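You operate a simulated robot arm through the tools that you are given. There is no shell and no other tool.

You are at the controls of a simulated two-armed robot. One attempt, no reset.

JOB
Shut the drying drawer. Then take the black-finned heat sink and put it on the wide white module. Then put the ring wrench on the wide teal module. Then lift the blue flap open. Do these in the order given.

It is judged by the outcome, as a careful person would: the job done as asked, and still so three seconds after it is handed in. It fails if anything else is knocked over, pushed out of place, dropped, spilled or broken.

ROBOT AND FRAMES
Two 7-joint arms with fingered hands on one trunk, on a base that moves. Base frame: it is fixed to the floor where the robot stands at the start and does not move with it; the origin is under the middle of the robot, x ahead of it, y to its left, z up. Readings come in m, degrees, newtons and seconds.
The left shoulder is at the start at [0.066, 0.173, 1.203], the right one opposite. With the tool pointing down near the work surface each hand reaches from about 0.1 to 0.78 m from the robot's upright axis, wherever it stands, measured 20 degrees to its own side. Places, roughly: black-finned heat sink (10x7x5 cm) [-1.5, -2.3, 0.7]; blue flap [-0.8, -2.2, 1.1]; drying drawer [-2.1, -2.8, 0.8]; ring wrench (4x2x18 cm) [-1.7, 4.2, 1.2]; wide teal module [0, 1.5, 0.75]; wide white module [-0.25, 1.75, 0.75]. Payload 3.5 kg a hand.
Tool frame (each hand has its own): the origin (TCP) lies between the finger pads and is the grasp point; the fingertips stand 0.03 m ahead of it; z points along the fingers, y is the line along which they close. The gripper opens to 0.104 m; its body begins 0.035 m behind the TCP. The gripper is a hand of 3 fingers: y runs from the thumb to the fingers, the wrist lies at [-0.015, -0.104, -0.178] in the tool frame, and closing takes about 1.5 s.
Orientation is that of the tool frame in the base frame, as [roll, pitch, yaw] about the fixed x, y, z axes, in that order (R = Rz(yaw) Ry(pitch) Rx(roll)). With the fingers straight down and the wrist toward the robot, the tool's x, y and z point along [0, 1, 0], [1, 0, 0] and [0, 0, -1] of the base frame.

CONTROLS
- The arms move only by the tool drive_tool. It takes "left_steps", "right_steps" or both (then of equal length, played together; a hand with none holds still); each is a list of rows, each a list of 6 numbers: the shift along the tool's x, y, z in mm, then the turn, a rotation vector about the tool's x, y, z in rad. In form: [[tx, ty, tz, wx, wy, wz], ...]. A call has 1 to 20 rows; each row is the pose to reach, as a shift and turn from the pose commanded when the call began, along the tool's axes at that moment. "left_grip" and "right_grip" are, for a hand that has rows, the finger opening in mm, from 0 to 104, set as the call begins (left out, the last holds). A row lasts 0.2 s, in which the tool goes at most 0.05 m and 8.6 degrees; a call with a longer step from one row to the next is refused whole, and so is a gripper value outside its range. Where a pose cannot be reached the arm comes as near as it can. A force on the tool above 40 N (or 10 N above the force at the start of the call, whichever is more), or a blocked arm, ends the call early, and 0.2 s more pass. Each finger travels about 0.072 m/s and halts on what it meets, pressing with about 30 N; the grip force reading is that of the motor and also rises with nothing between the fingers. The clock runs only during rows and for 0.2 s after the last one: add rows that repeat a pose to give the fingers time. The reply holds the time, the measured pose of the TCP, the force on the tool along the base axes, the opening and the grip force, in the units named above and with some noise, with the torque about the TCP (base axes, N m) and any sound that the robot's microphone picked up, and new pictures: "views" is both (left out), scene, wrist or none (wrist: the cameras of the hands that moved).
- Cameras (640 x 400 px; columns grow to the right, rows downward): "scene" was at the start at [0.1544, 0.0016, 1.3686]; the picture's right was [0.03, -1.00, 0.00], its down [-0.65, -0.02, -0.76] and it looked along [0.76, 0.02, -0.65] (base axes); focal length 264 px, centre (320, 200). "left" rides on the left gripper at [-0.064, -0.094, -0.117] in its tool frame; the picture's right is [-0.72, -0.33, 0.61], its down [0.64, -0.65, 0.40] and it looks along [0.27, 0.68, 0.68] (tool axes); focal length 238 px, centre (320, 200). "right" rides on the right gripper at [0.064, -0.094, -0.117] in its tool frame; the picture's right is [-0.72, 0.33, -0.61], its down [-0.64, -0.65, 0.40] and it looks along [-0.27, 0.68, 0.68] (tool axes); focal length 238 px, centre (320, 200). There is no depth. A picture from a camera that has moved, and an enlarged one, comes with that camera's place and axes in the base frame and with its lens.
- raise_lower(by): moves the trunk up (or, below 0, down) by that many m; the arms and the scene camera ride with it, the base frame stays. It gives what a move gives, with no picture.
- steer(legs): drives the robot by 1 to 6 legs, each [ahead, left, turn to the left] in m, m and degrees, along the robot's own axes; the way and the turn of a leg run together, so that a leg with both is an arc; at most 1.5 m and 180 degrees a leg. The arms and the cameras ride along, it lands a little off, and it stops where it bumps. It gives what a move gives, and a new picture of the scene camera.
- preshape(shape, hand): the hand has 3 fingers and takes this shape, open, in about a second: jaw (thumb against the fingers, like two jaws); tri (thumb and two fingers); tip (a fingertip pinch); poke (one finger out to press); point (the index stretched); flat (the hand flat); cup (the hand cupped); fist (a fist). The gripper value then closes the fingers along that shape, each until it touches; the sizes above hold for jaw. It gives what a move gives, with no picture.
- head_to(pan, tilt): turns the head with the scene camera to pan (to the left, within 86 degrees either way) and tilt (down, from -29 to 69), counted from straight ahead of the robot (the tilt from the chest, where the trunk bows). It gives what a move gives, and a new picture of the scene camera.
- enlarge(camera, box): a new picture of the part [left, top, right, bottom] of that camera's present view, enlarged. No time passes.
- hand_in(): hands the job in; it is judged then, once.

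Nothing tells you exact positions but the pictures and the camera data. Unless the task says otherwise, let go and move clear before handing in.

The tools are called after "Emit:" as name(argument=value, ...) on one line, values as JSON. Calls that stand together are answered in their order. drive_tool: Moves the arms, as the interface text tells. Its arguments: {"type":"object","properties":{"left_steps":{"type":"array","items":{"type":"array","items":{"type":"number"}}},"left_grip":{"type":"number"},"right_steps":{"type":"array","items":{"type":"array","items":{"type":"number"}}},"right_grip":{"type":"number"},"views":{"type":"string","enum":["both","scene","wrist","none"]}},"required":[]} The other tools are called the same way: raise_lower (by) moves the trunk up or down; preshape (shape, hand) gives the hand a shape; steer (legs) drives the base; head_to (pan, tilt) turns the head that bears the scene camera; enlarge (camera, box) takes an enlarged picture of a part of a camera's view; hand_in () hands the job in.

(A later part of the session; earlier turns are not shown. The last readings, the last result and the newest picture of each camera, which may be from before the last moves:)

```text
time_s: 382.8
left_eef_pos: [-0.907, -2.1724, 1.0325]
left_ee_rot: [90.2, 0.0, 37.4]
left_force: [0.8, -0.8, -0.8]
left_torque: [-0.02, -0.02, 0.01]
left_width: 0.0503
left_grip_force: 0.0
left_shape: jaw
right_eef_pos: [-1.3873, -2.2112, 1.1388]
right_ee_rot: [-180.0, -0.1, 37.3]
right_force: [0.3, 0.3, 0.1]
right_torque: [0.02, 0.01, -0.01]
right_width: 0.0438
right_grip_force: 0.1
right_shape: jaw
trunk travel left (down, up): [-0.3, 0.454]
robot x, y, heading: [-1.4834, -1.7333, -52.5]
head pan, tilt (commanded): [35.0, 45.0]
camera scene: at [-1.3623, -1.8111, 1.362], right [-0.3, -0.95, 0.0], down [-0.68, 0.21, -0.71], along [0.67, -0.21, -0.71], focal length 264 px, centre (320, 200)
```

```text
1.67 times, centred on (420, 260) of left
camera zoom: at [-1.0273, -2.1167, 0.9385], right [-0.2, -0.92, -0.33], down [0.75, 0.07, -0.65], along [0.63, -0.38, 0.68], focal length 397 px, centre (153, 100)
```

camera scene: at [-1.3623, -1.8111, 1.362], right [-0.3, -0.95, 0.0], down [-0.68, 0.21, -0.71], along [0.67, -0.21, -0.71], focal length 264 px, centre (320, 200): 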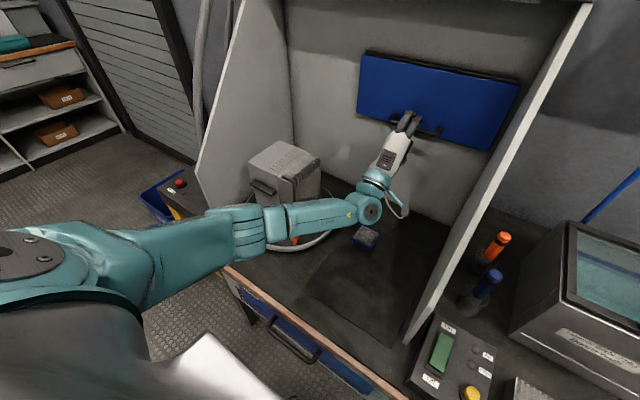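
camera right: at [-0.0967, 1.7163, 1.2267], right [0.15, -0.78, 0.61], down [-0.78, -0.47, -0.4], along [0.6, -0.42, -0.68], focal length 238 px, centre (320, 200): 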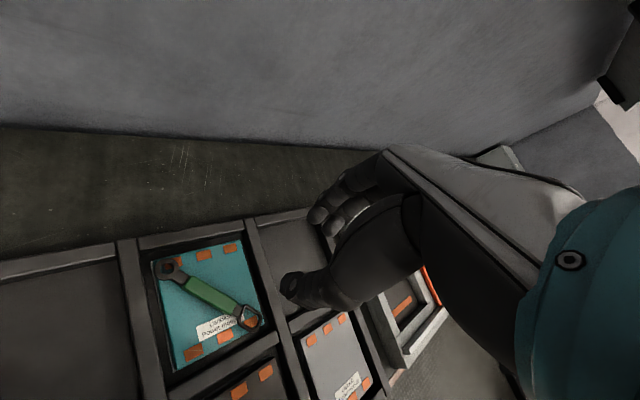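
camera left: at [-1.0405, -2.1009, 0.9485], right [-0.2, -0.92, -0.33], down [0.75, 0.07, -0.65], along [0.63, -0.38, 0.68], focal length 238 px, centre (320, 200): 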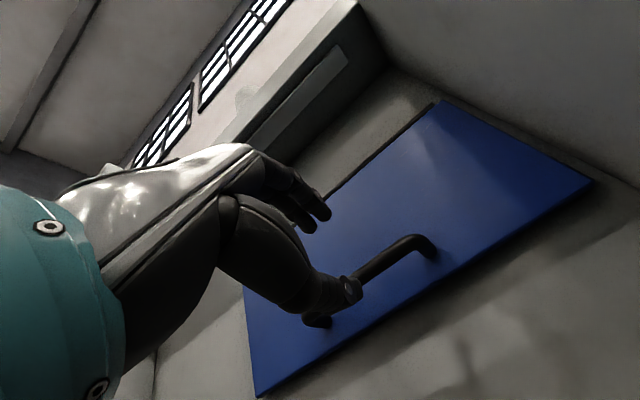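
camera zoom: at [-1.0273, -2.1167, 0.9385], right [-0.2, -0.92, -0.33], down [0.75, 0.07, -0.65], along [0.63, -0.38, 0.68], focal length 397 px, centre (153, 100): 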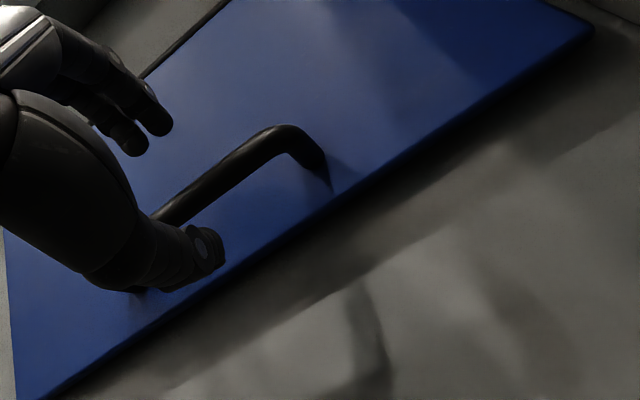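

By the wrist camera, the bar is 3.3 cm ahead and 6 mm below the gap's centre. I'll lower 5 mm, advance 15 mm and look.

Emit:
drive_tool(left_steps=[[0, -5, 0, 0, 0, 0], [0, -5, 5, 0, 0, 0], [0, -5, 10, 0, 0, 0], [0, -5, 15, 0, 0, 0], [0, -5, 15, 0, 0, 0]], left_grip=50)

Emit:
enlarge(camera="left", box=[260, 140, 580, 380])

Emit:
enlarge(camera="scene", box=[340, 50, 500, 210])

```text
time_s: 384.0
left_eef_pos: [-0.8979, -2.1837, 1.0296]
left_ee_rot: [90.1, 0.0, 37.2]
left_force: [0.4, -0.1, 0.4]
left_torque: [-0.01, -0.01, 0.0]
left_width: 0.0503
left_grip_force: 0.0
left_shape: jaw
right_eef_pos: [-1.3866, -2.211, 1.1398]
right_ee_rot: [-180.0, 0.0, 37.4]
right_force: [-0.5, 0.0, 1.0]
right_torque: [0.0, -0.01, -0.03]
right_width: 0.0438
right_grip_force: 0.0
right_shape: jaw
trunk travel left (down, up): [-0.3, 0.454]
robot x, y, heading: [-1.486, -1.7332, -52.3]
head pan, tilt (commanded): [35.0, 45.0]
camera scene: at [-1.363, -1.8101, 1.3621], right [-0.3, -0.95, 0.0], down [-0.68, 0.21, -0.71], along [0.68, -0.21, -0.71], focal length 264 px, centre (320, 200)
camera left: at [-1.0188, -2.1281, 0.934], right [-0.2, -0.92, -0.33], down [0.75, 0.07, -0.65], along [0.63, -0.38, 0.68], focal length 238 px, centre (320, 200)
```

scene: 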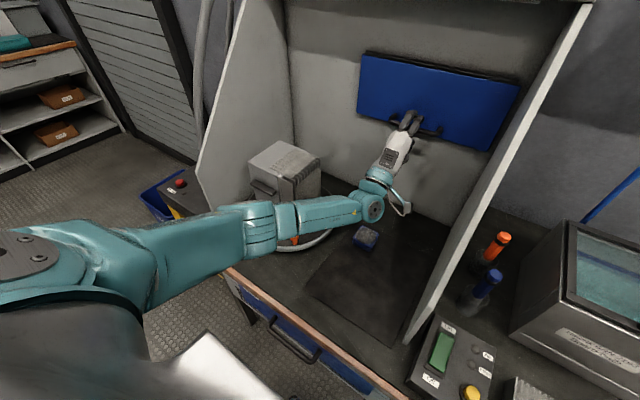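
left: 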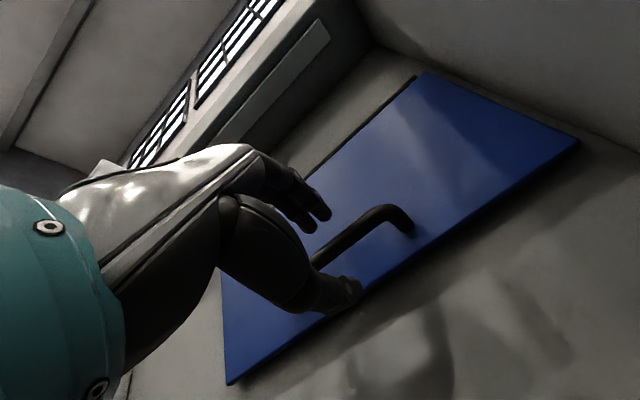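

```text
1.67 times, centred on (420, 260) of left
camera zoom: at [-1.0188, -2.1281, 0.934], right [-0.2, -0.92, -0.33], down [0.75, 0.07, -0.65], along [0.63, -0.38, 0.68], focal length 397 px, centre (153, 100)
```

zoom: 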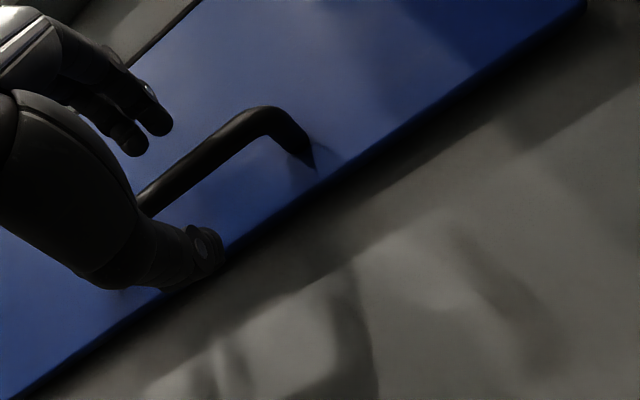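

```text
2.50 times, centred on (420, 130) of scene
camera zoom: at [-1.363, -1.8101, 1.3621], right [-0.3, -0.95, 0.0], down [-0.68, 0.21, -0.71], along [0.68, -0.21, -0.71], focal length 659 px, centre (70, 375)
```

zoom: 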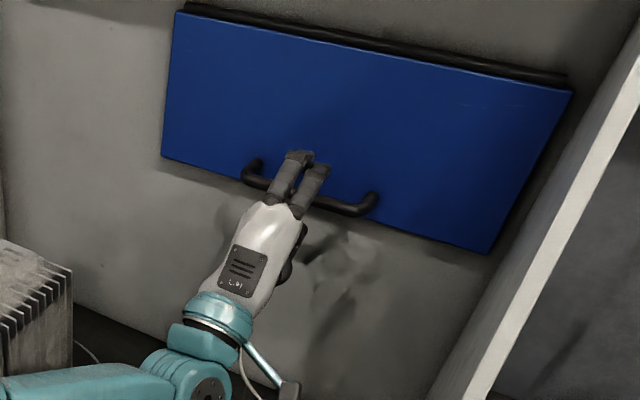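

The bar is between thumb and fingers, 19 mm past the tool origin. I'll close the hand on it.

Emit:
drive_tool(left_steps=[[0, -3, 3, 0, 0, 0], [0, -3, 4, 0, 0, 0]], left_grip=50, views="none")

Emit:
drive_tool(left_steps=[[0, 0, 0, 0, 0, 0], [0, 0, 0, 0, 0, 0], [0, 0, 0, 0, 0, 0], [0, 0, 0, 0, 0, 0], [0, 0, 0, 0, 0, 0]], left_grip=0)

Emit:
enlarge(camera="left", box=[260, 140, 580, 380])

```text
time_s: 384.6
left_eef_pos: [-0.8959, -2.1876, 1.0253]
left_ee_rot: [90.1, 0.0, 37.2]
left_force: [0.5, -0.4, 0.2]
left_torque: [0.02, -0.02, -0.01]
left_width: 0.0503
left_grip_force: 0.0
left_shape: jaw
right_eef_pos: [-1.3873, -2.2112, 1.1394]
right_ee_rot: [180.0, -0.1, 37.3]
right_force: [0.3, -0.7, 0.2]
right_torque: [0.0, 0.03, -0.04]
right_width: 0.0439
right_grip_force: 0.1
right_shape: jaw
trunk travel left (down, up): [-0.3, 0.454]
robot x, y, heading: [-1.4865, -1.7328, -52.4]
head pan, tilt (commanded): [35.0, 45.0]
```

```text
time_s: 385.8
left_eef_pos: [-0.8962, -2.1874, 1.026]
left_ee_rot: [90.1, 0.0, 37.2]
left_force: [-0.5, 0.2, 1.5]
left_torque: [-0.07, -0.05, 0.0]
left_width: 0.0086
left_grip_force: 29.9
left_shape: jaw
right_eef_pos: [-1.3877, -2.2106, 1.1388]
right_ee_rot: [180.0, -0.1, 37.3]
right_force: [-0.2, 0.1, 0.0]
right_torque: [0.0, 0.04, 0.01]
right_width: 0.044
right_grip_force: 0.0
right_shape: jaw
trunk travel left (down, up): [-0.3, 0.454]
robot x, y, heading: [-1.4859, -1.731, -52.5]
head pan, tilt (commanded): [35.0, 45.0]
camera scene: at [-1.3631, -1.8102, 1.3621], right [-0.3, -0.95, 0.0], down [-0.68, 0.21, -0.71], along [0.68, -0.21, -0.71], focal length 264 px, centre (320, 200)
camera left: at [-1.0164, -2.1311, 0.931], right [-0.2, -0.92, -0.33], down [0.75, 0.07, -0.65], along [0.63, -0.38, 0.68], focal length 238 px, centre (320, 200)
```

scene: 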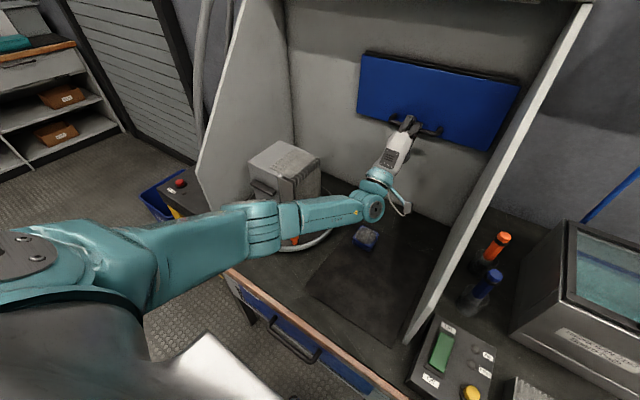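
left: 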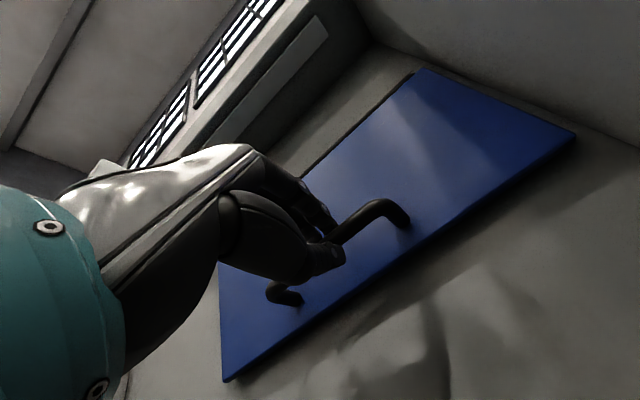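

```text
1.67 times, centred on (420, 260) of left
camera zoom: at [-1.0164, -2.1311, 0.931], right [-0.2, -0.92, -0.33], down [0.75, 0.07, -0.65], along [0.63, -0.38, 0.68], focal length 397 px, centre (153, 100)
```

zoom: 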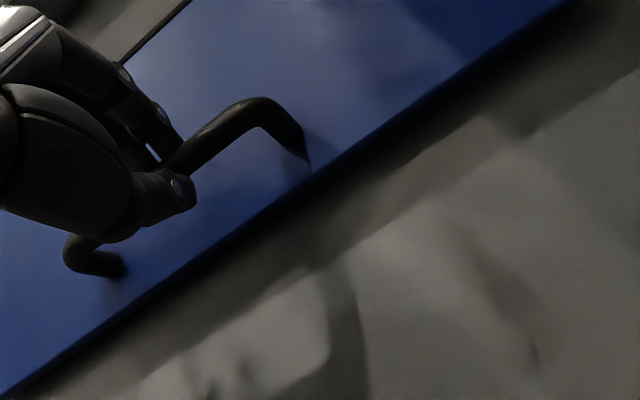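

The bar is firmly held (9 mm). I'll now swing it out and up along an arc about the top hinge, first to about 30°, and watch the force.

Emit:
drive_tool(left_steps=[[0, 5, -10, 0.039, 0, 0], [0, 11, -20, 0.079, 0, 0], [0, 18, -29, 0.118, 0, 0], [0, 25, -38, 0.157, 0, 0], [0, 33, -46, 0.196, 0, 0], [0, 42, -54, 0.236, 0, 0]], left_grip=0)

Emit:
enlarge(camera="scene", box=[340, 30, 540, 210])

```text
time_s: 387.2
left_eef_pos: [-0.9286, -2.1442, 1.0649]
left_ee_rot: [103.8, -0.1, 37.3]
left_force: [-9.4, 7.8, -15.1]
left_torque: [0.48, 0.37, -0.06]
left_width: 0.008
left_grip_force: 30.6
left_shape: jaw
right_eef_pos: [-1.3873, -2.2101, 1.1391]
right_ee_rot: [180.0, -0.1, 37.3]
right_force: [0.6, 1.3, -0.7]
right_torque: [-0.03, -0.01, 0.04]
right_width: 0.0438
right_grip_force: 0.0
right_shape: jaw
trunk travel left (down, up): [-0.3, 0.454]
robot x, y, heading: [-1.4848, -1.7299, -52.2]
head pan, tilt (commanded): [35.0, 45.0]
camera scene: at [-1.3631, -1.8098, 1.362], right [-0.3, -0.95, 0.0], down [-0.68, 0.21, -0.71], along [0.68, -0.21, -0.71], focal length 264 px, centre (320, 200)
camera left: at [-1.0611, -2.0727, 1.0014], right [-0.26, -0.85, -0.46], down [0.65, 0.2, -0.73], along [0.71, -0.49, 0.5], focal length 238 px, centre (320, 200)
```

scene: 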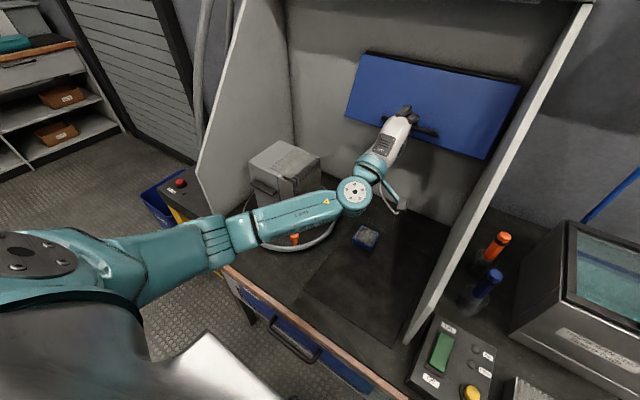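
left: 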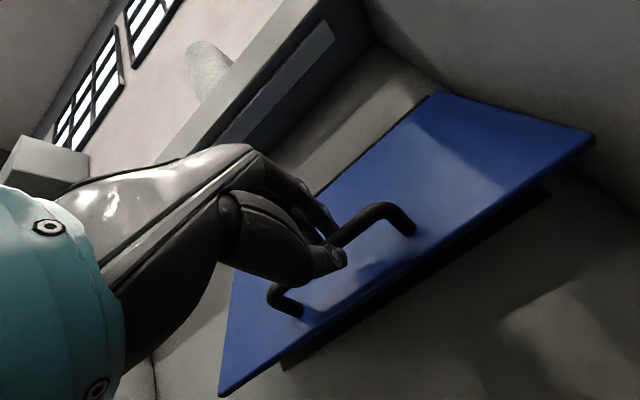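

```text
2.22 times, centred on (440, 120) of scene
camera zoom: at [-1.3631, -1.8098, 1.362], right [-0.3, -0.95, 0.0], down [-0.68, 0.21, -0.71], along [0.68, -0.21, -0.71], focal length 586 px, centre (53, 378)
```

zoom: 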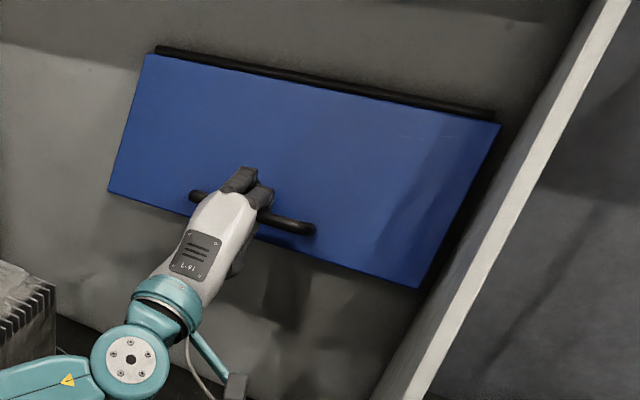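

The flap follows and opens; the force shows the true radius is slightly larger than I assumed. I'll correct the arc and continue to about 65°.

Emit:
drive_tool(left_steps=[[0, 10, -12, 0.04, 0, 0], [0, 21, -23, 0.079, 0, 0], [0, 31, -31, 0.118, 0, 0], [0, 41, -38, 0.157, 0, 0], [0, 53, -44, 0.196, 0, 0], [0, 64, -50, 0.236, 0, 0], [0, 77, -53, 0.275, 0, 0]], left_grip=0)

Emit:
enlarge(camera="scene", box=[320, 10, 560, 210])

```text
time_s: 388.4
left_eef_pos: [-0.9503, -2.1189, 1.1213]
left_ee_rot: [114.5, 0.0, 37.1]
left_force: [-14.8, 20.5, -10.9]
left_torque: [0.46, 0.36, 0.04]
left_width: 0.0079
left_grip_force: 30.2
left_shape: jaw
right_eef_pos: [-1.388, -2.2082, 1.1397]
right_ee_rot: [179.9, -0.1, 37.4]
right_force: [0.9, 0.3, 0.3]
right_torque: [0.01, 0.03, 0.01]
right_width: 0.0438
right_grip_force: 0.1
right_shape: jaw
trunk travel left (down, up): [-0.3, 0.454]
robot x, y, heading: [-1.4846, -1.7303, -52.3]
head pan, tilt (commanded): [35.0, 45.0]
stopped in row 5 (left hand): the force on the tool passed its limit at 41 N (the readings are from after the stop); the commanded pose is now the measured one
camera scene: at [-1.3641, -1.8075, 1.3624], right [-0.3, -0.95, 0.0], down [-0.67, 0.21, -0.71], along [0.68, -0.21, -0.71], focal length 264 px, centre (320, 200)
camera left: at [-1.0871, -2.0397, 1.0831], right [-0.32, -0.77, -0.55], down [0.57, 0.31, -0.76], along [0.76, -0.56, 0.34], focal length 238 px, centre (320, 200)
```

scene: 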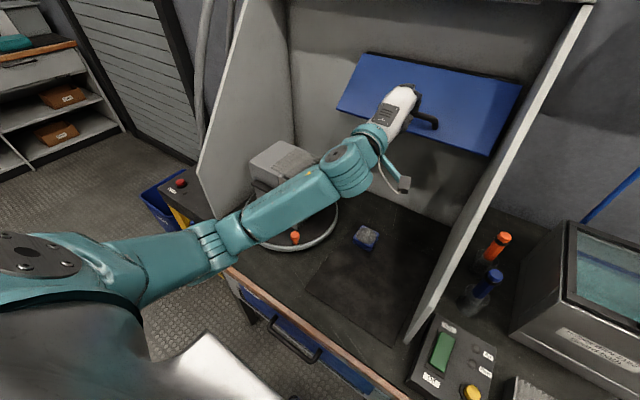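
left: 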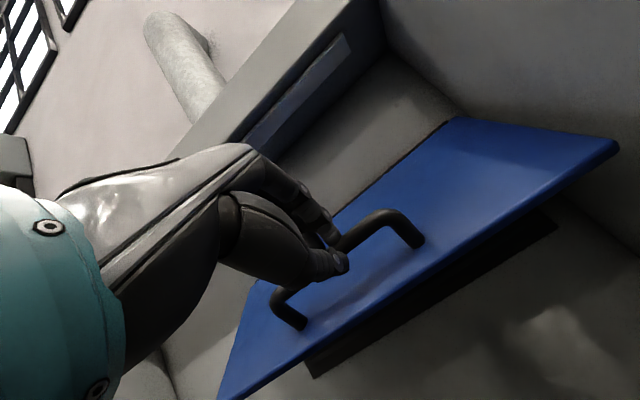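

```text
2.00 times, centred on (440, 110) of scene
camera zoom: at [-1.3641, -1.8075, 1.3624], right [-0.3, -0.95, 0.0], down [-0.67, 0.21, -0.71], along [0.68, -0.21, -0.71], focal length 527 px, centre (80, 380)
```

zoom: 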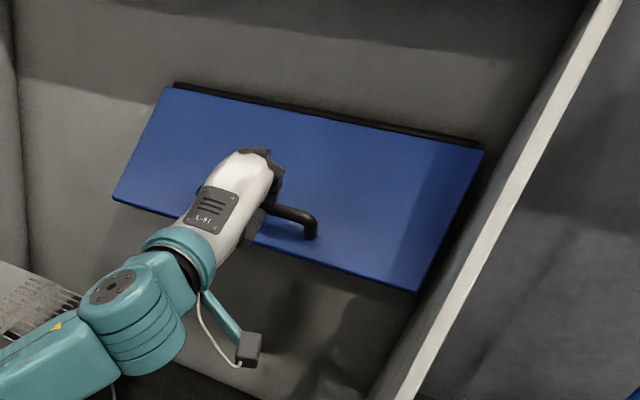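

The hand needs to follow a slightly larger circle and turn more with the flap. I'll recompute and go on to about 72°.

Emit:
drive_tool(left_steps=[[0, 3, -6, 0.03, 0, 0], [0, 9, -11, 0.061, 0, 0], [0, 20, -20, 0.126, 0, 0], [0, 33, -27, 0.192, 0, 0], [0, 47, -34, 0.257, 0, 0], [0, 60, -39, 0.323, 0, 0]], left_grip=0)

Emit:
enlarge(camera="scene", box=[320, 10, 560, 210])

```text
time_s: 389.8
left_eef_pos: [-0.9542, -2.1117, 1.195]
left_ee_rot: [132.5, 0.0, 37.1]
left_force: [-5.0, 3.7, 0.6]
left_torque: [0.03, 0.1, -0.05]
left_width: 0.0074
left_grip_force: 29.7
left_shape: jaw
right_eef_pos: [-1.3882, -2.2108, 1.1392]
right_ee_rot: [179.8, -0.1, 37.3]
right_force: [-0.5, -0.2, -0.3]
right_torque: [-0.04, -0.01, -0.02]
right_width: 0.0437
right_grip_force: 0.1
right_shape: jaw
trunk travel left (down, up): [-0.3, 0.454]
robot x, y, heading: [-1.485, -1.7297, -52.4]
head pan, tilt (commanded): [35.0, 45.0]
camera scene: at [-1.3641, -1.8092, 1.3623], right [-0.3, -0.95, 0.0], down [-0.67, 0.21, -0.71], along [0.68, -0.21, -0.71], focal length 264 px, centre (320, 200)
camera left: at [-1.0949, -2.0288, 1.204], right [-0.44, -0.62, -0.66], down [0.42, 0.5, -0.75], along [0.79, -0.61, 0.04], focal length 238 px, centre (320, 200)
```

scene: 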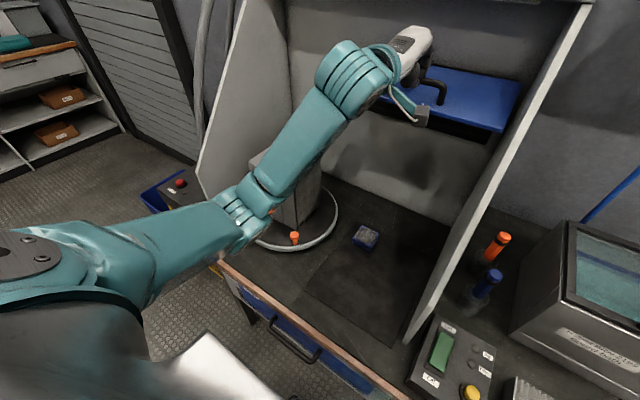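
left: 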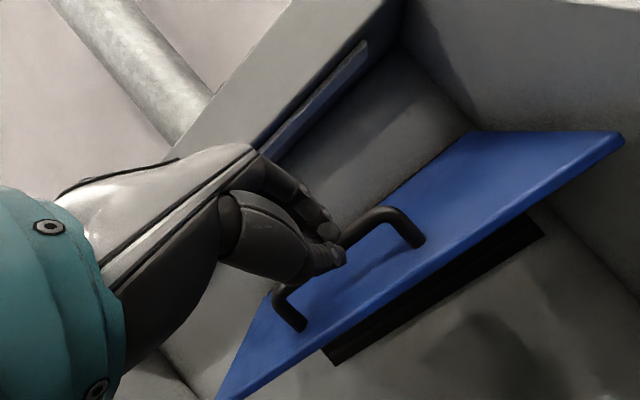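

```text
2.00 times, centred on (440, 110) of scene
camera zoom: at [-1.3641, -1.8092, 1.3623], right [-0.3, -0.95, 0.0], down [-0.67, 0.21, -0.71], along [0.68, -0.21, -0.71], focal length 527 px, centre (80, 380)
```

zoom: 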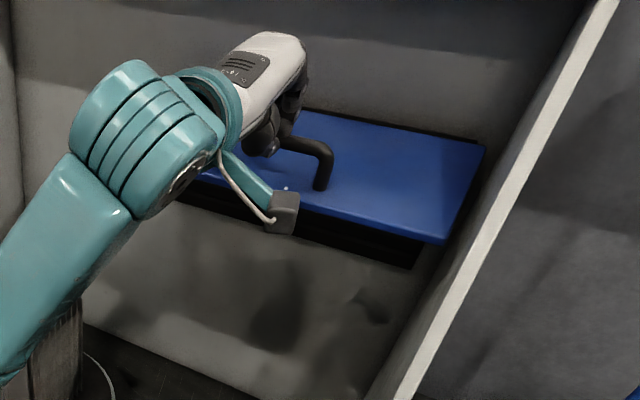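

The flap is now at about 70° with little force. I'll continue the arc toward 97°.

Emit:
drive_tool(left_steps=[[0, 6, -4, 0.032, 0, 0], [0, 12, -8, 0.065, 0, 0], [0, 25, -16, 0.131, 0, 0], [0, 38, -22, 0.196, 0, 0], [0, 52, -27, 0.262, 0, 0], [0, 67, -31, 0.326, 0, 0]], left_grip=0)

Emit:
enlarge(camera="scene", box=[320, 10, 560, 210])

```text
time_s: 391.2
left_eef_pos: [-0.9407, -2.1312, 1.2645]
left_ee_rot: [151.4, 0.0, 37.0]
left_force: [0.4, -0.3, -0.5]
left_torque: [0.03, 0.0, 0.01]
left_width: 0.0065
left_grip_force: 30.4
left_shape: jaw
right_eef_pos: [-1.388, -2.2096, 1.1386]
right_ee_rot: [180.0, -0.1, 37.2]
right_force: [-0.2, 0.5, 0.2]
right_torque: [0.0, 0.0, 0.02]
right_width: 0.0438
right_grip_force: 0.1
right_shape: jaw
trunk travel left (down, up): [-0.3, 0.454]
robot x, y, heading: [-1.4825, -1.731, -52.3]
head pan, tilt (commanded): [35.0, 45.0]
camera scene: at [-1.3633, -1.8101, 1.3621], right [-0.3, -0.95, 0.0], down [-0.68, 0.21, -0.71], along [0.68, -0.21, -0.71], focal length 264 px, centre (320, 200)
camera left: at [-1.0739, -2.0572, 1.3212], right [-0.57, -0.44, -0.69], down [0.28, 0.69, -0.67], along [0.77, -0.58, -0.27], focal length 238 px, centre (320, 200)
```

scene: 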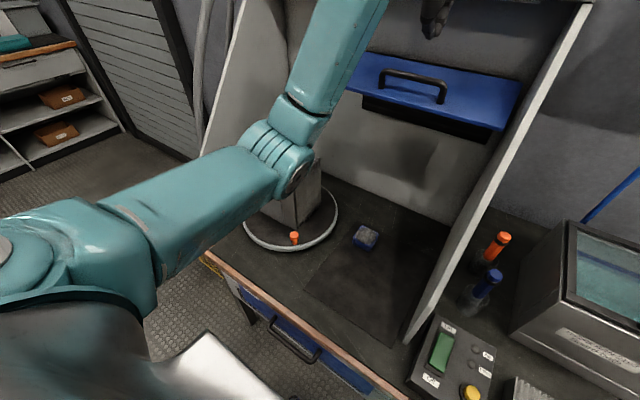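
left: 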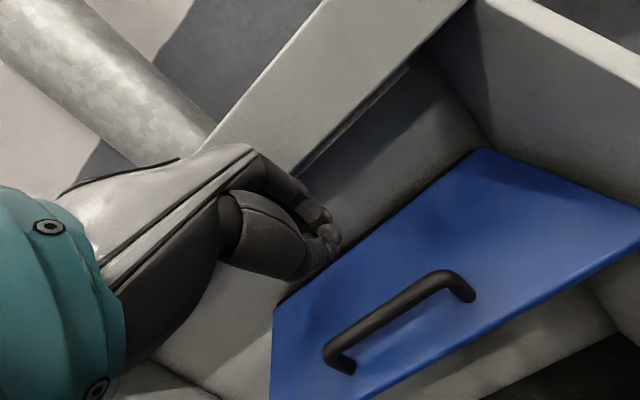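

```text
2.00 times, centred on (440, 110) of scene
camera zoom: at [-1.3633, -1.8101, 1.3621], right [-0.3, -0.95, 0.0], down [-0.68, 0.21, -0.71], along [0.68, -0.21, -0.71], focal length 527 px, centre (80, 380)
```

zoom: 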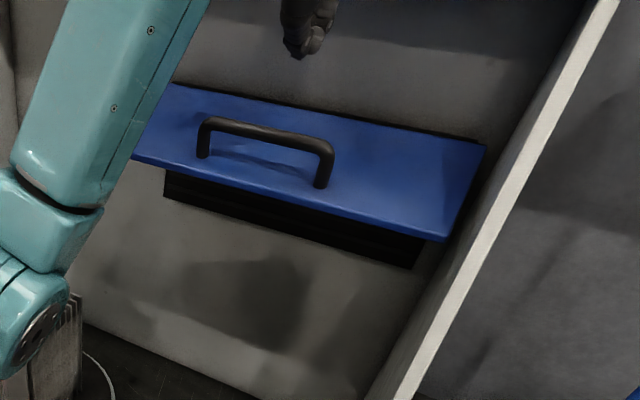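

The bar slipped out of my grip near the top, but the flap has stayed up by itself at about 80°. I'll draw the hand up and away and look closely at the flap.

Emit:
drive_tool(left_steps=[[0, 5, -9, 0, 0, 0], [0, 10, -18, 0, 0, 0], [0, -25, -37, 0, 0, 0], [0, -60, -56, 0, 0, 0], [0, -95, -75, 0, 0, 0], [0, -122, -90, 0, 0, 0]], left_grip=0)

Emit:
head_to(pan=28, tilt=20)

Emit:
enlarge(camera="scene", box=[200, 60, 440, 240])

```text
time_s: 392.6
left_eef_pos: [-1.0327, -2.0107, 1.2835]
left_ee_rot: [151.4, 0.0, 37.1]
left_force: [-0.6, 0.5, -0.2]
left_torque: [0.02, -0.02, 0.01]
left_width: 0.0067
left_grip_force: 30.2
left_shape: jaw
right_eef_pos: [-1.3883, -2.2116, 1.1406]
right_ee_rot: [179.9, -0.1, 37.4]
right_force: [0.1, -1.1, -0.2]
right_torque: [0.01, 0.01, -0.04]
right_width: 0.0436
right_grip_force: 0.1
right_shape: jaw
trunk travel left (down, up): [-0.3, 0.454]
robot x, y, heading: [-1.4844, -1.7274, -52.5]
head pan, tilt (commanded): [35.0, 45.0]
camera scene: at [-1.3638, -1.81, 1.3622], right [-0.3, -0.95, 0.0], down [-0.67, 0.21, -0.71], along [0.68, -0.21, -0.71], focal length 264 px, centre (320, 200)
camera left: at [-1.1657, -1.9376, 1.3414], right [-0.57, -0.44, -0.7], down [0.28, 0.69, -0.67], along [0.77, -0.58, -0.27], focal length 238 px, centre (320, 200)
```

scene: 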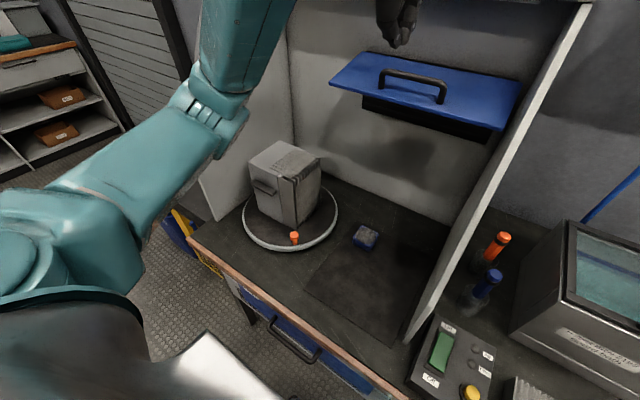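
left: 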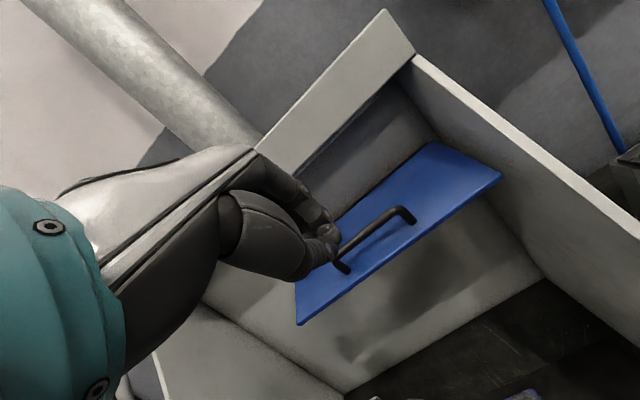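

```text
time_s: 393.5
left_eef_pos: [-1.0304, -2.0119, 1.2852]
left_ee_rot: [151.5, -0.1, 37.2]
left_force: [-0.2, -0.6, 0.1]
left_torque: [-0.02, -0.01, 0.01]
left_width: 0.0066
left_grip_force: 29.9
left_shape: jaw
right_eef_pos: [-1.3877, -2.2116, 1.1389]
right_ee_rot: [-180.0, -0.1, 37.3]
right_force: [-0.5, -1.1, 0.0]
right_torque: [0.03, -0.02, -0.04]
right_width: 0.0439
right_grip_force: 0.1
right_shape: jaw
trunk travel left (down, up): [-0.3, 0.454]
robot x, y, heading: [-1.4828, -1.7336, -52.4]
head pan, tilt (commanded): [28.0, 20.0]
camera scene: at [-1.356, -1.8241, 1.4007], right [-0.41, -0.91, 0.0], down [-0.31, 0.14, -0.94], along [0.86, -0.39, -0.34], focal length 264 px, centre (320, 200)
```

scene: 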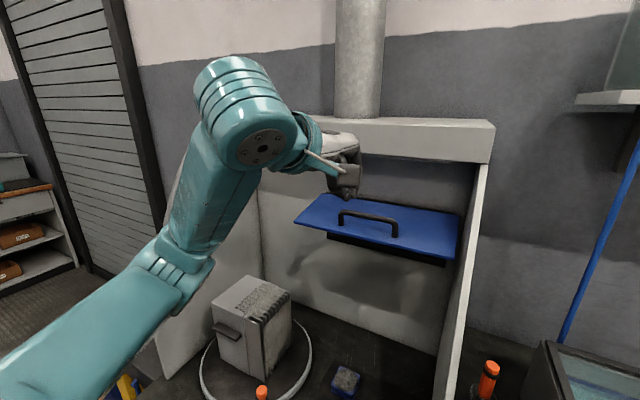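

```text
2.22 times, centred on (320, 150) of scene
camera zoom: at [-1.356, -1.8241, 1.4007], right [-0.41, -0.91, 0.0], down [-0.31, 0.14, -0.94], along [0.86, -0.39, -0.34], focal length 586 px, centre (320, 311)
```

zoom: 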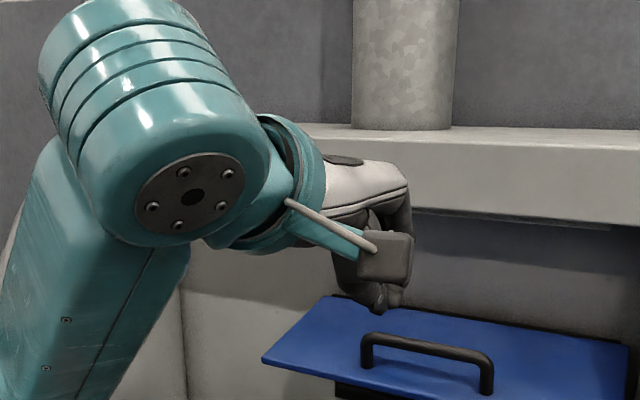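

The flap holds itself at roughly 80°. To be sure it's fully open, I'll bring the closed hand underneath and nudge it gently upward until it stops.

Emit:
drive_tool(left_steps=[[0, -13, 24, -0.099, 0, 0], [0, -26, 47, -0.197, 0, 0], [0, -39, 71, -0.296, 0, 0], [0, -52, 94, -0.395, 0, 0], [0, -64, 118, -0.494, 0, 0], [0, -77, 142, -0.593, 0, 0], [0, -90, 165, -0.691, 0, 0], [0, -103, 189, -0.79, 0, 0], [0, -103, 189, -0.79, 0, 0]], left_grip=0)

Emit:
enlarge(camera="scene", box=[240, 120, 480, 300])

```text
time_s: 395.5
left_eef_pos: [-1.0304, -2.0113, 1.0686]
left_ee_rot: [106.2, 0.1, 37.1]
left_force: [0.2, 0.8, -0.2]
left_torque: [-0.01, -0.01, -0.02]
left_width: 0.0067
left_grip_force: 30.1
left_shape: jaw
left hand out of reach, approached as far as the arm can: row 4
right_eef_pos: [-1.3877, -2.2109, 1.1381]
right_ee_rot: [-180.0, -0.1, 37.2]
right_force: [-0.1, -0.8, 0.3]
right_torque: [0.02, 0.02, -0.02]
right_width: 0.0441
right_grip_force: 0.0
right_shape: jaw
trunk travel left (down, up): [-0.3, 0.454]
robot x, y, heading: [-1.4857, -1.7292, -52.4]
head pan, tilt (commanded): [28.0, 20.0]
camera scene: at [-1.3555, -1.824, 1.4007], right [-0.41, -0.91, 0.0], down [-0.31, 0.14, -0.94], along [0.86, -0.39, -0.34], focal length 264 px, centre (320, 200)
camera left: at [-1.1643, -1.9373, 1.01], right [-0.27, -0.83, -0.48], down [0.63, 0.22, -0.74], along [0.72, -0.51, 0.47], focal length 238 px, centre (320, 200)
```

scene: 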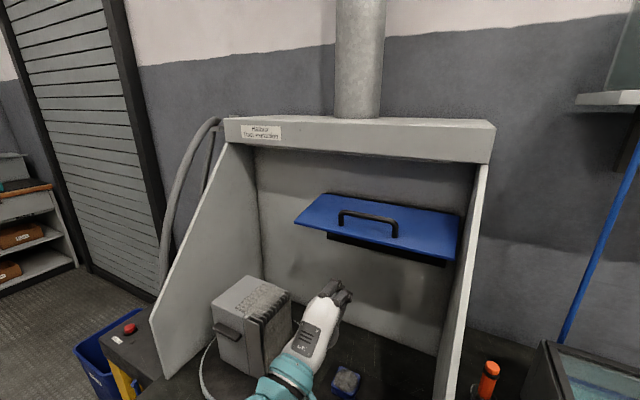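
left: 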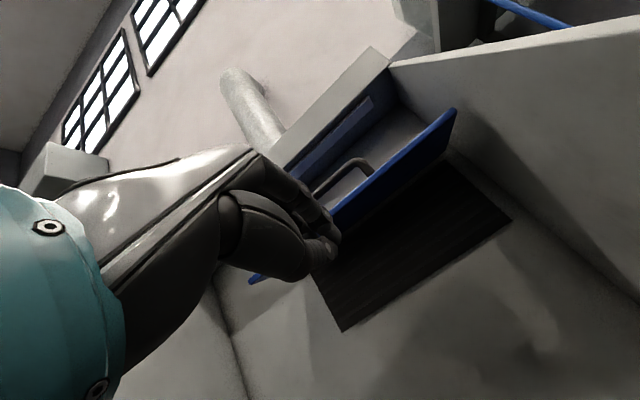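

```text
2.22 times, centred on (360, 210) of scene
camera zoom: at [-1.3555, -1.824, 1.4007], right [-0.41, -0.91, 0.0], down [-0.31, 0.14, -0.94], along [0.86, -0.39, -0.34], focal length 586 px, centre (231, 178)
```

zoom: 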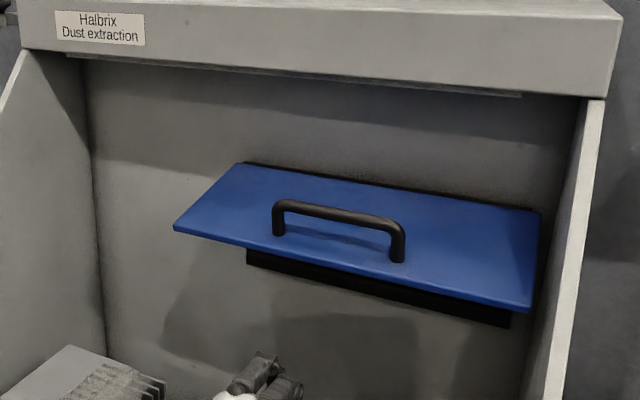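

The flap stands nearly horizontal. I'll slide the closed hand forward under it, keeping below its edge.

Emit:
drive_tool(left_steps=[[0, 5, 23, 0, 0, 0], [0, 11, 46, 0, 0, 0], [0, 18, 69, 0, 0, 0], [0, 25, 92, 0, 0, 0], [0, 32, 112, 0, 0, 0], [0, 35, 125, 0, 0, 0], [0, 35, 125, 0, 0, 0]], left_grip=0)

Emit:
enlarge(camera="scene", box=[240, 120, 480, 300])

```text
time_s: 397.1
left_eef_pos: [-0.9528, -2.1151, 1.0684]
left_ee_rot: [106.1, 0.0, 37.0]
left_force: [-0.3, -0.7, 0.2]
left_torque: [0.03, 0.0, 0.02]
left_width: 0.0065
left_grip_force: 30.5
left_shape: jaw
right_eef_pos: [-1.3868, -2.2111, 1.1393]
right_ee_rot: [-180.0, -0.1, 37.3]
right_force: [0.1, 0.7, 0.4]
right_torque: [0.01, -0.02, -0.05]
right_width: 0.0436
right_grip_force: 0.2
right_shape: jaw
trunk travel left (down, up): [-0.3, 0.454]
robot x, y, heading: [-1.4823, -1.7302, -52.6]
head pan, tilt (commanded): [28.0, 20.0]
camera scene: at [-1.3559, -1.824, 1.4008], right [-0.41, -0.91, 0.0], down [-0.31, 0.14, -0.94], along [0.86, -0.39, -0.34], focal length 264 px, centre (320, 200)
camera left: at [-1.0861, -2.0414, 1.0098], right [-0.27, -0.83, -0.48], down [0.64, 0.22, -0.74], along [0.72, -0.51, 0.47], focal length 238 px, centre (320, 200)
```

scene: 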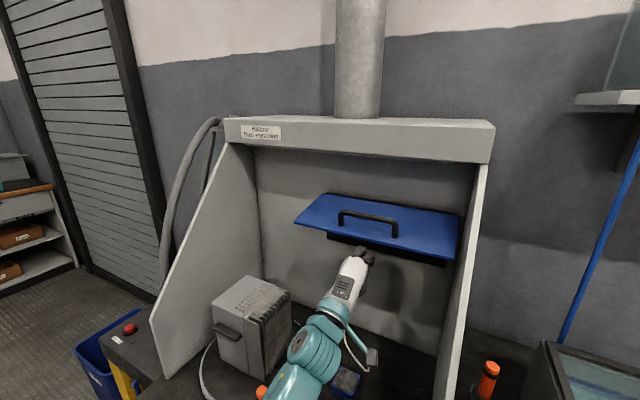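
left: 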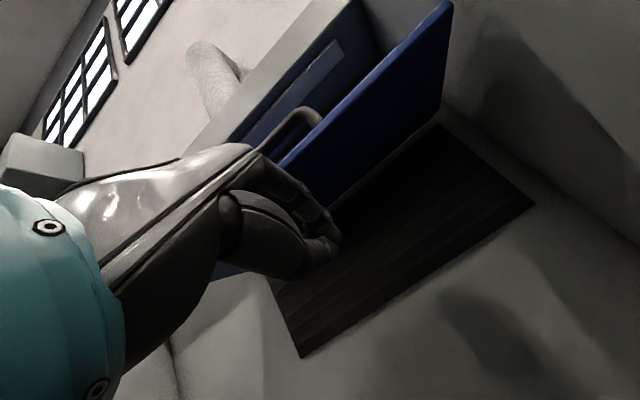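

```text
2.22 times, centred on (360, 210) of scene
camera zoom: at [-1.3559, -1.824, 1.4008], right [-0.41, -0.91, 0.0], down [-0.31, 0.14, -0.94], along [0.86, -0.39, -0.34], focal length 586 px, centre (231, 178)
```

zoom: 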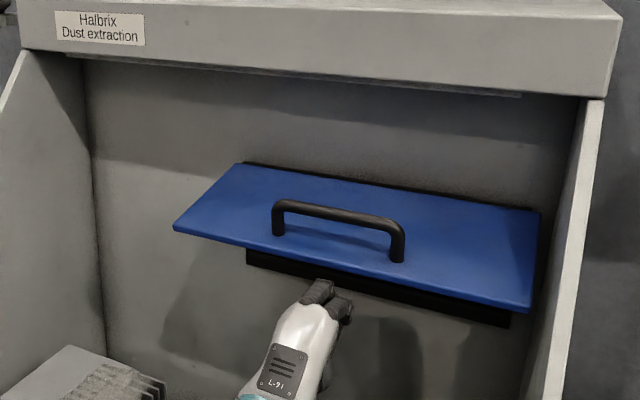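

Emit:
drive_tool(left_steps=[[0, 4, 15, 0, 0, 0], [0, 8, 29, 0, 0, 0], [0, 18, 26, 0, 0, 0], [0, 28, 23, 0, 0, 0], [0, 38, 20, 0, 0, 0], [0, 43, 18, 0, 0, 0], [0, 43, 18, 0, 0, 0]], left_grip=0)

Emit:
enlarge(camera="scene", box=[240, 120, 480, 300])

```text
time_s: 398.1
left_eef_pos: [-0.9343, -2.1378, 1.076]
left_ee_rot: [107.8, 0.0, 37.2]
left_force: [-1.8, 2.3, -10.2]
left_torque: [-0.43, -0.19, 0.02]
left_width: 0.0065
left_grip_force: 30.1
left_shape: jaw
right_eef_pos: [-1.3873, -2.2105, 1.1395]
right_ee_rot: [179.9, -0.1, 37.3]
right_force: [-0.4, -0.5, -1.1]
right_torque: [0.02, -0.03, 0.01]
right_width: 0.044
right_grip_force: 0.1
right_shape: jaw
trunk travel left (down, up): [-0.3, 0.454]
robot x, y, heading: [-1.4812, -1.7305, -52.0]
head pan, tilt (commanded): [28.0, 20.0]
stopped in row 5 (left hand): the force on the tool passed its limit at 49 N (the readings are from after the stop); the commanded pose is now the measured one
camera scene: at [-1.3558, -1.8239, 1.4008], right [-0.41, -0.91, 0.0], down [-0.31, 0.14, -0.94], along [0.86, -0.39, -0.34], focal length 264 px, centre (320, 200)
camera left: at [-1.0698, -2.0638, 1.021], right [-0.28, -0.82, -0.5], down [0.62, 0.24, -0.75], along [0.73, -0.52, 0.44], focal length 238 px, centre (320, 200)
```

scene: 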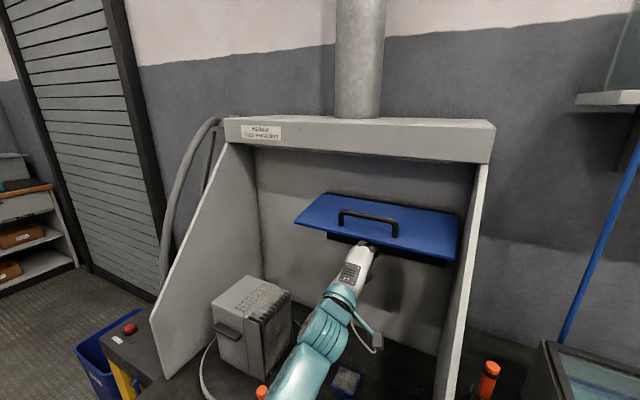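
left: 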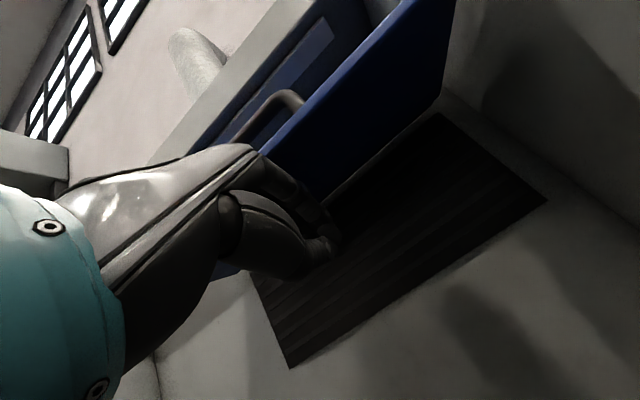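

```text
2.22 times, centred on (360, 210) of scene
camera zoom: at [-1.3558, -1.8239, 1.4008], right [-0.41, -0.91, 0.0], down [-0.31, 0.14, -0.94], along [0.86, -0.39, -0.34], focal length 586 px, centre (231, 178)
```

zoom: 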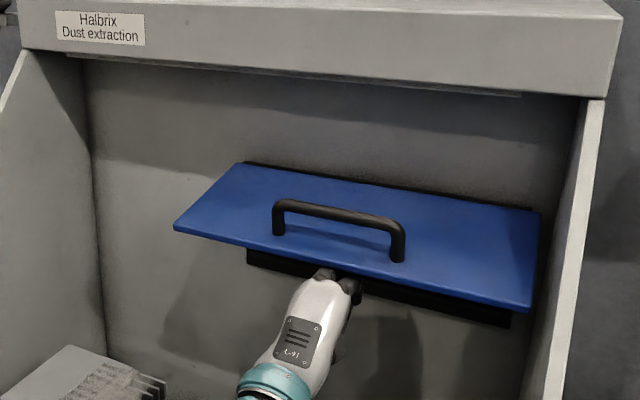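

A firm push from below doesn't move the flap any further: it's against its stop, fully open. I'll lower the hand clear of it and withdraw straight back.

Emit:
drive_tool(left_steps=[[0, -8, 3, 0, 0, 0], [0, -16, 5, 0, 0, 0], [0, -24, 8, 0, 0, 0], [0, -32, -16, 0, 0, 0], [0, -39, -40, 0, 0, 0], [0, -47, -64, 0, 0, 0], [0, -55, -88, 0, 0, 0], [0, -62, -111, 0, 0, 0], [0, -70, -135, 0, 0, 0], [0, -78, -159, 0, 0, 0]], left_grip=0)

Emit:
enlarge(camera="scene", box=[240, 120, 480, 300])

```text
time_s: 400.4
left_eef_pos: [-1.0423, -1.999, 1.0509]
left_ee_rot: [107.4, 0.0, 37.1]
left_force: [0.8, 0.4, -0.1]
left_torque: [0.03, 0.02, 0.01]
left_width: 0.0065
left_grip_force: 29.7
left_shape: jaw
right_eef_pos: [-1.3883, -2.2105, 1.1388]
right_ee_rot: [-180.0, -0.1, 37.2]
right_force: [-0.3, 0.0, 0.4]
right_torque: [0.03, -0.01, -0.02]
right_width: 0.0438
right_grip_force: 0.1
right_shape: jaw
trunk travel left (down, up): [-0.3, 0.454]
robot x, y, heading: [-1.4845, -1.7294, -52.3]
head pan, tilt (commanded): [28.0, 20.0]
camera scene: at [-1.3564, -1.8235, 1.4008], right [-0.41, -0.91, 0.0], down [-0.31, 0.14, -0.94], along [0.86, -0.39, -0.34], focal length 264 px, centre (320, 200)
camera left: at [-1.1768, -1.9244, 0.9954], right [-0.28, -0.82, -0.49], down [0.63, 0.24, -0.74], along [0.73, -0.52, 0.45], focal length 238 px, centre (320, 200)
```

scene: 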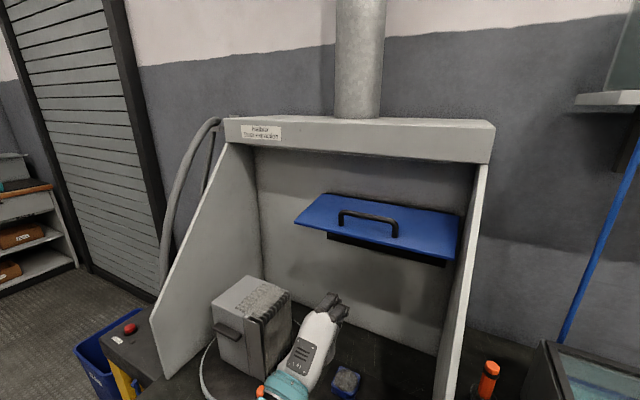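
left: 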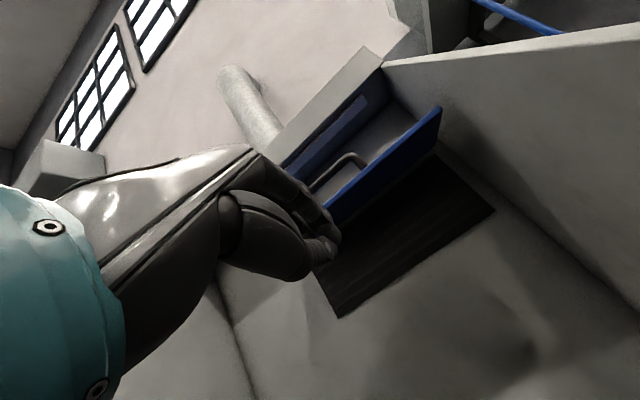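

```text
2.22 times, centred on (360, 210) of scene
camera zoom: at [-1.3564, -1.8235, 1.4008], right [-0.41, -0.91, 0.0], down [-0.31, 0.14, -0.94], along [0.86, -0.39, -0.34], focal length 586 px, centre (231, 178)
```

zoom: 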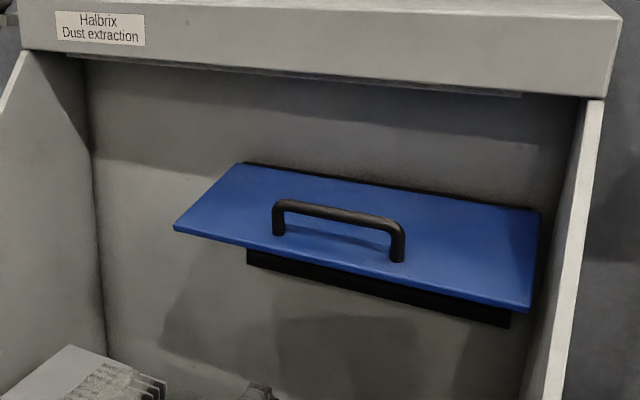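

The flap stays fully open with my hand away. I'll back the robot off and take a last look at the hood, the bench and the drying drawer.

Emit:
steer(legs=[[-0.45, 0, 0]])

Emit:
head_to(pan=0, tilt=25)

Emit:
head_to(pan=-50, tilt=25)

```text
time_s: 403.1
left_eef_pos: [-1.3162, -1.6414, 1.0518]
left_ee_rot: [107.4, 0.0, 37.5]
left_force: [0.4, 0.0, 0.2]
left_torque: [0.01, -0.02, -0.01]
left_width: 0.0064
left_grip_force: 30.0
left_shape: jaw
right_eef_pos: [-1.6616, -1.8545, 1.138]
right_ee_rot: [179.9, -0.1, 37.6]
right_force: [0.1, -0.3, 0.2]
right_torque: [0.0, 0.01, 0.0]
right_width: 0.0436
right_grip_force: 0.1
right_shape: jaw
trunk travel left (down, up): [-0.3, 0.454]
robot x, y, heading: [-1.7584, -1.3744, -52.2]
head pan, tilt (commanded): [28.0, 20.0]
camera scene: at [-1.6316, -1.4678, 1.4008], right [-0.41, -0.91, 0.0], down [-0.31, 0.14, -0.94], along [0.86, -0.38, -0.34], focal length 264 px, centre (320, 200)
```

scene: 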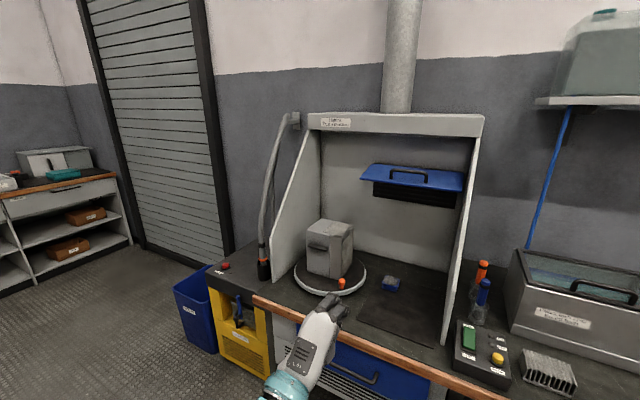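

```text
time_s: 404.0
left_eef_pos: [-1.3165, -1.6438, 1.0501]
left_ee_rot: [107.4, 0.0, 37.4]
left_force: [0.9, -0.3, 0.4]
left_torque: [0.03, 0.0, -0.02]
left_width: 0.0065
left_grip_force: 30.2
left_shape: jaw
right_eef_pos: [-1.6623, -1.8533, 1.1386]
right_ee_rot: [180.0, -0.1, 37.4]
right_force: [0.7, 0.7, 0.3]
right_torque: [0.02, 0.0, 0.04]
right_width: 0.0437
right_grip_force: 0.1
right_shape: jaw
trunk travel left (down, up): [-0.3, 0.454]
robot x, y, heading: [-1.7588, -1.3762, -52.1]
head pan, tilt (commanded): [0.0, 25.0]
camera scene: at [-1.6596, -1.5028, 1.3927], right [-0.79, -0.61, 0.0], down [-0.26, 0.33, -0.91], along [0.56, -0.72, -0.42], focal length 264 px, centre (320, 200)
```

scene: 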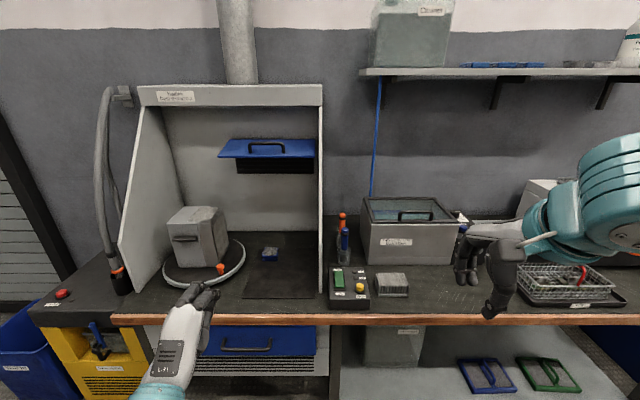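

```text
time_s: 405.2
left_eef_pos: [-1.3178, -1.6426, 1.0512]
left_ee_rot: [107.5, 0.0, 37.4]
left_force: [0.2, 0.7, 0.2]
left_torque: [-0.01, 0.0, -0.01]
left_width: 0.0067
left_grip_force: 30.0
left_shape: jaw
right_eef_pos: [-1.6614, -1.8533, 1.1403]
right_ee_rot: [-179.9, -0.1, 37.6]
right_force: [1.2, -0.5, 0.1]
right_torque: [-0.03, 0.01, 0.01]
right_width: 0.044
right_grip_force: 0.0
right_shape: jaw
trunk travel left (down, up): [-0.3, 0.454]
robot x, y, heading: [-1.7605, -1.3722, -52.2]
head pan, tilt (commanded): [-50.0, 25.0]
camera scene: at [-1.7355, -1.5203, 1.3927], right [-0.98, 0.21, 0.0], down [0.09, 0.41, -0.91], along [-0.19, -0.89, -0.42], focal length 264 px, centre (320, 200)
```

scene: 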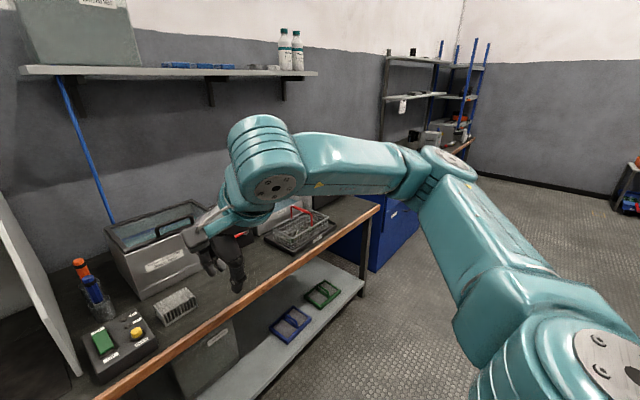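

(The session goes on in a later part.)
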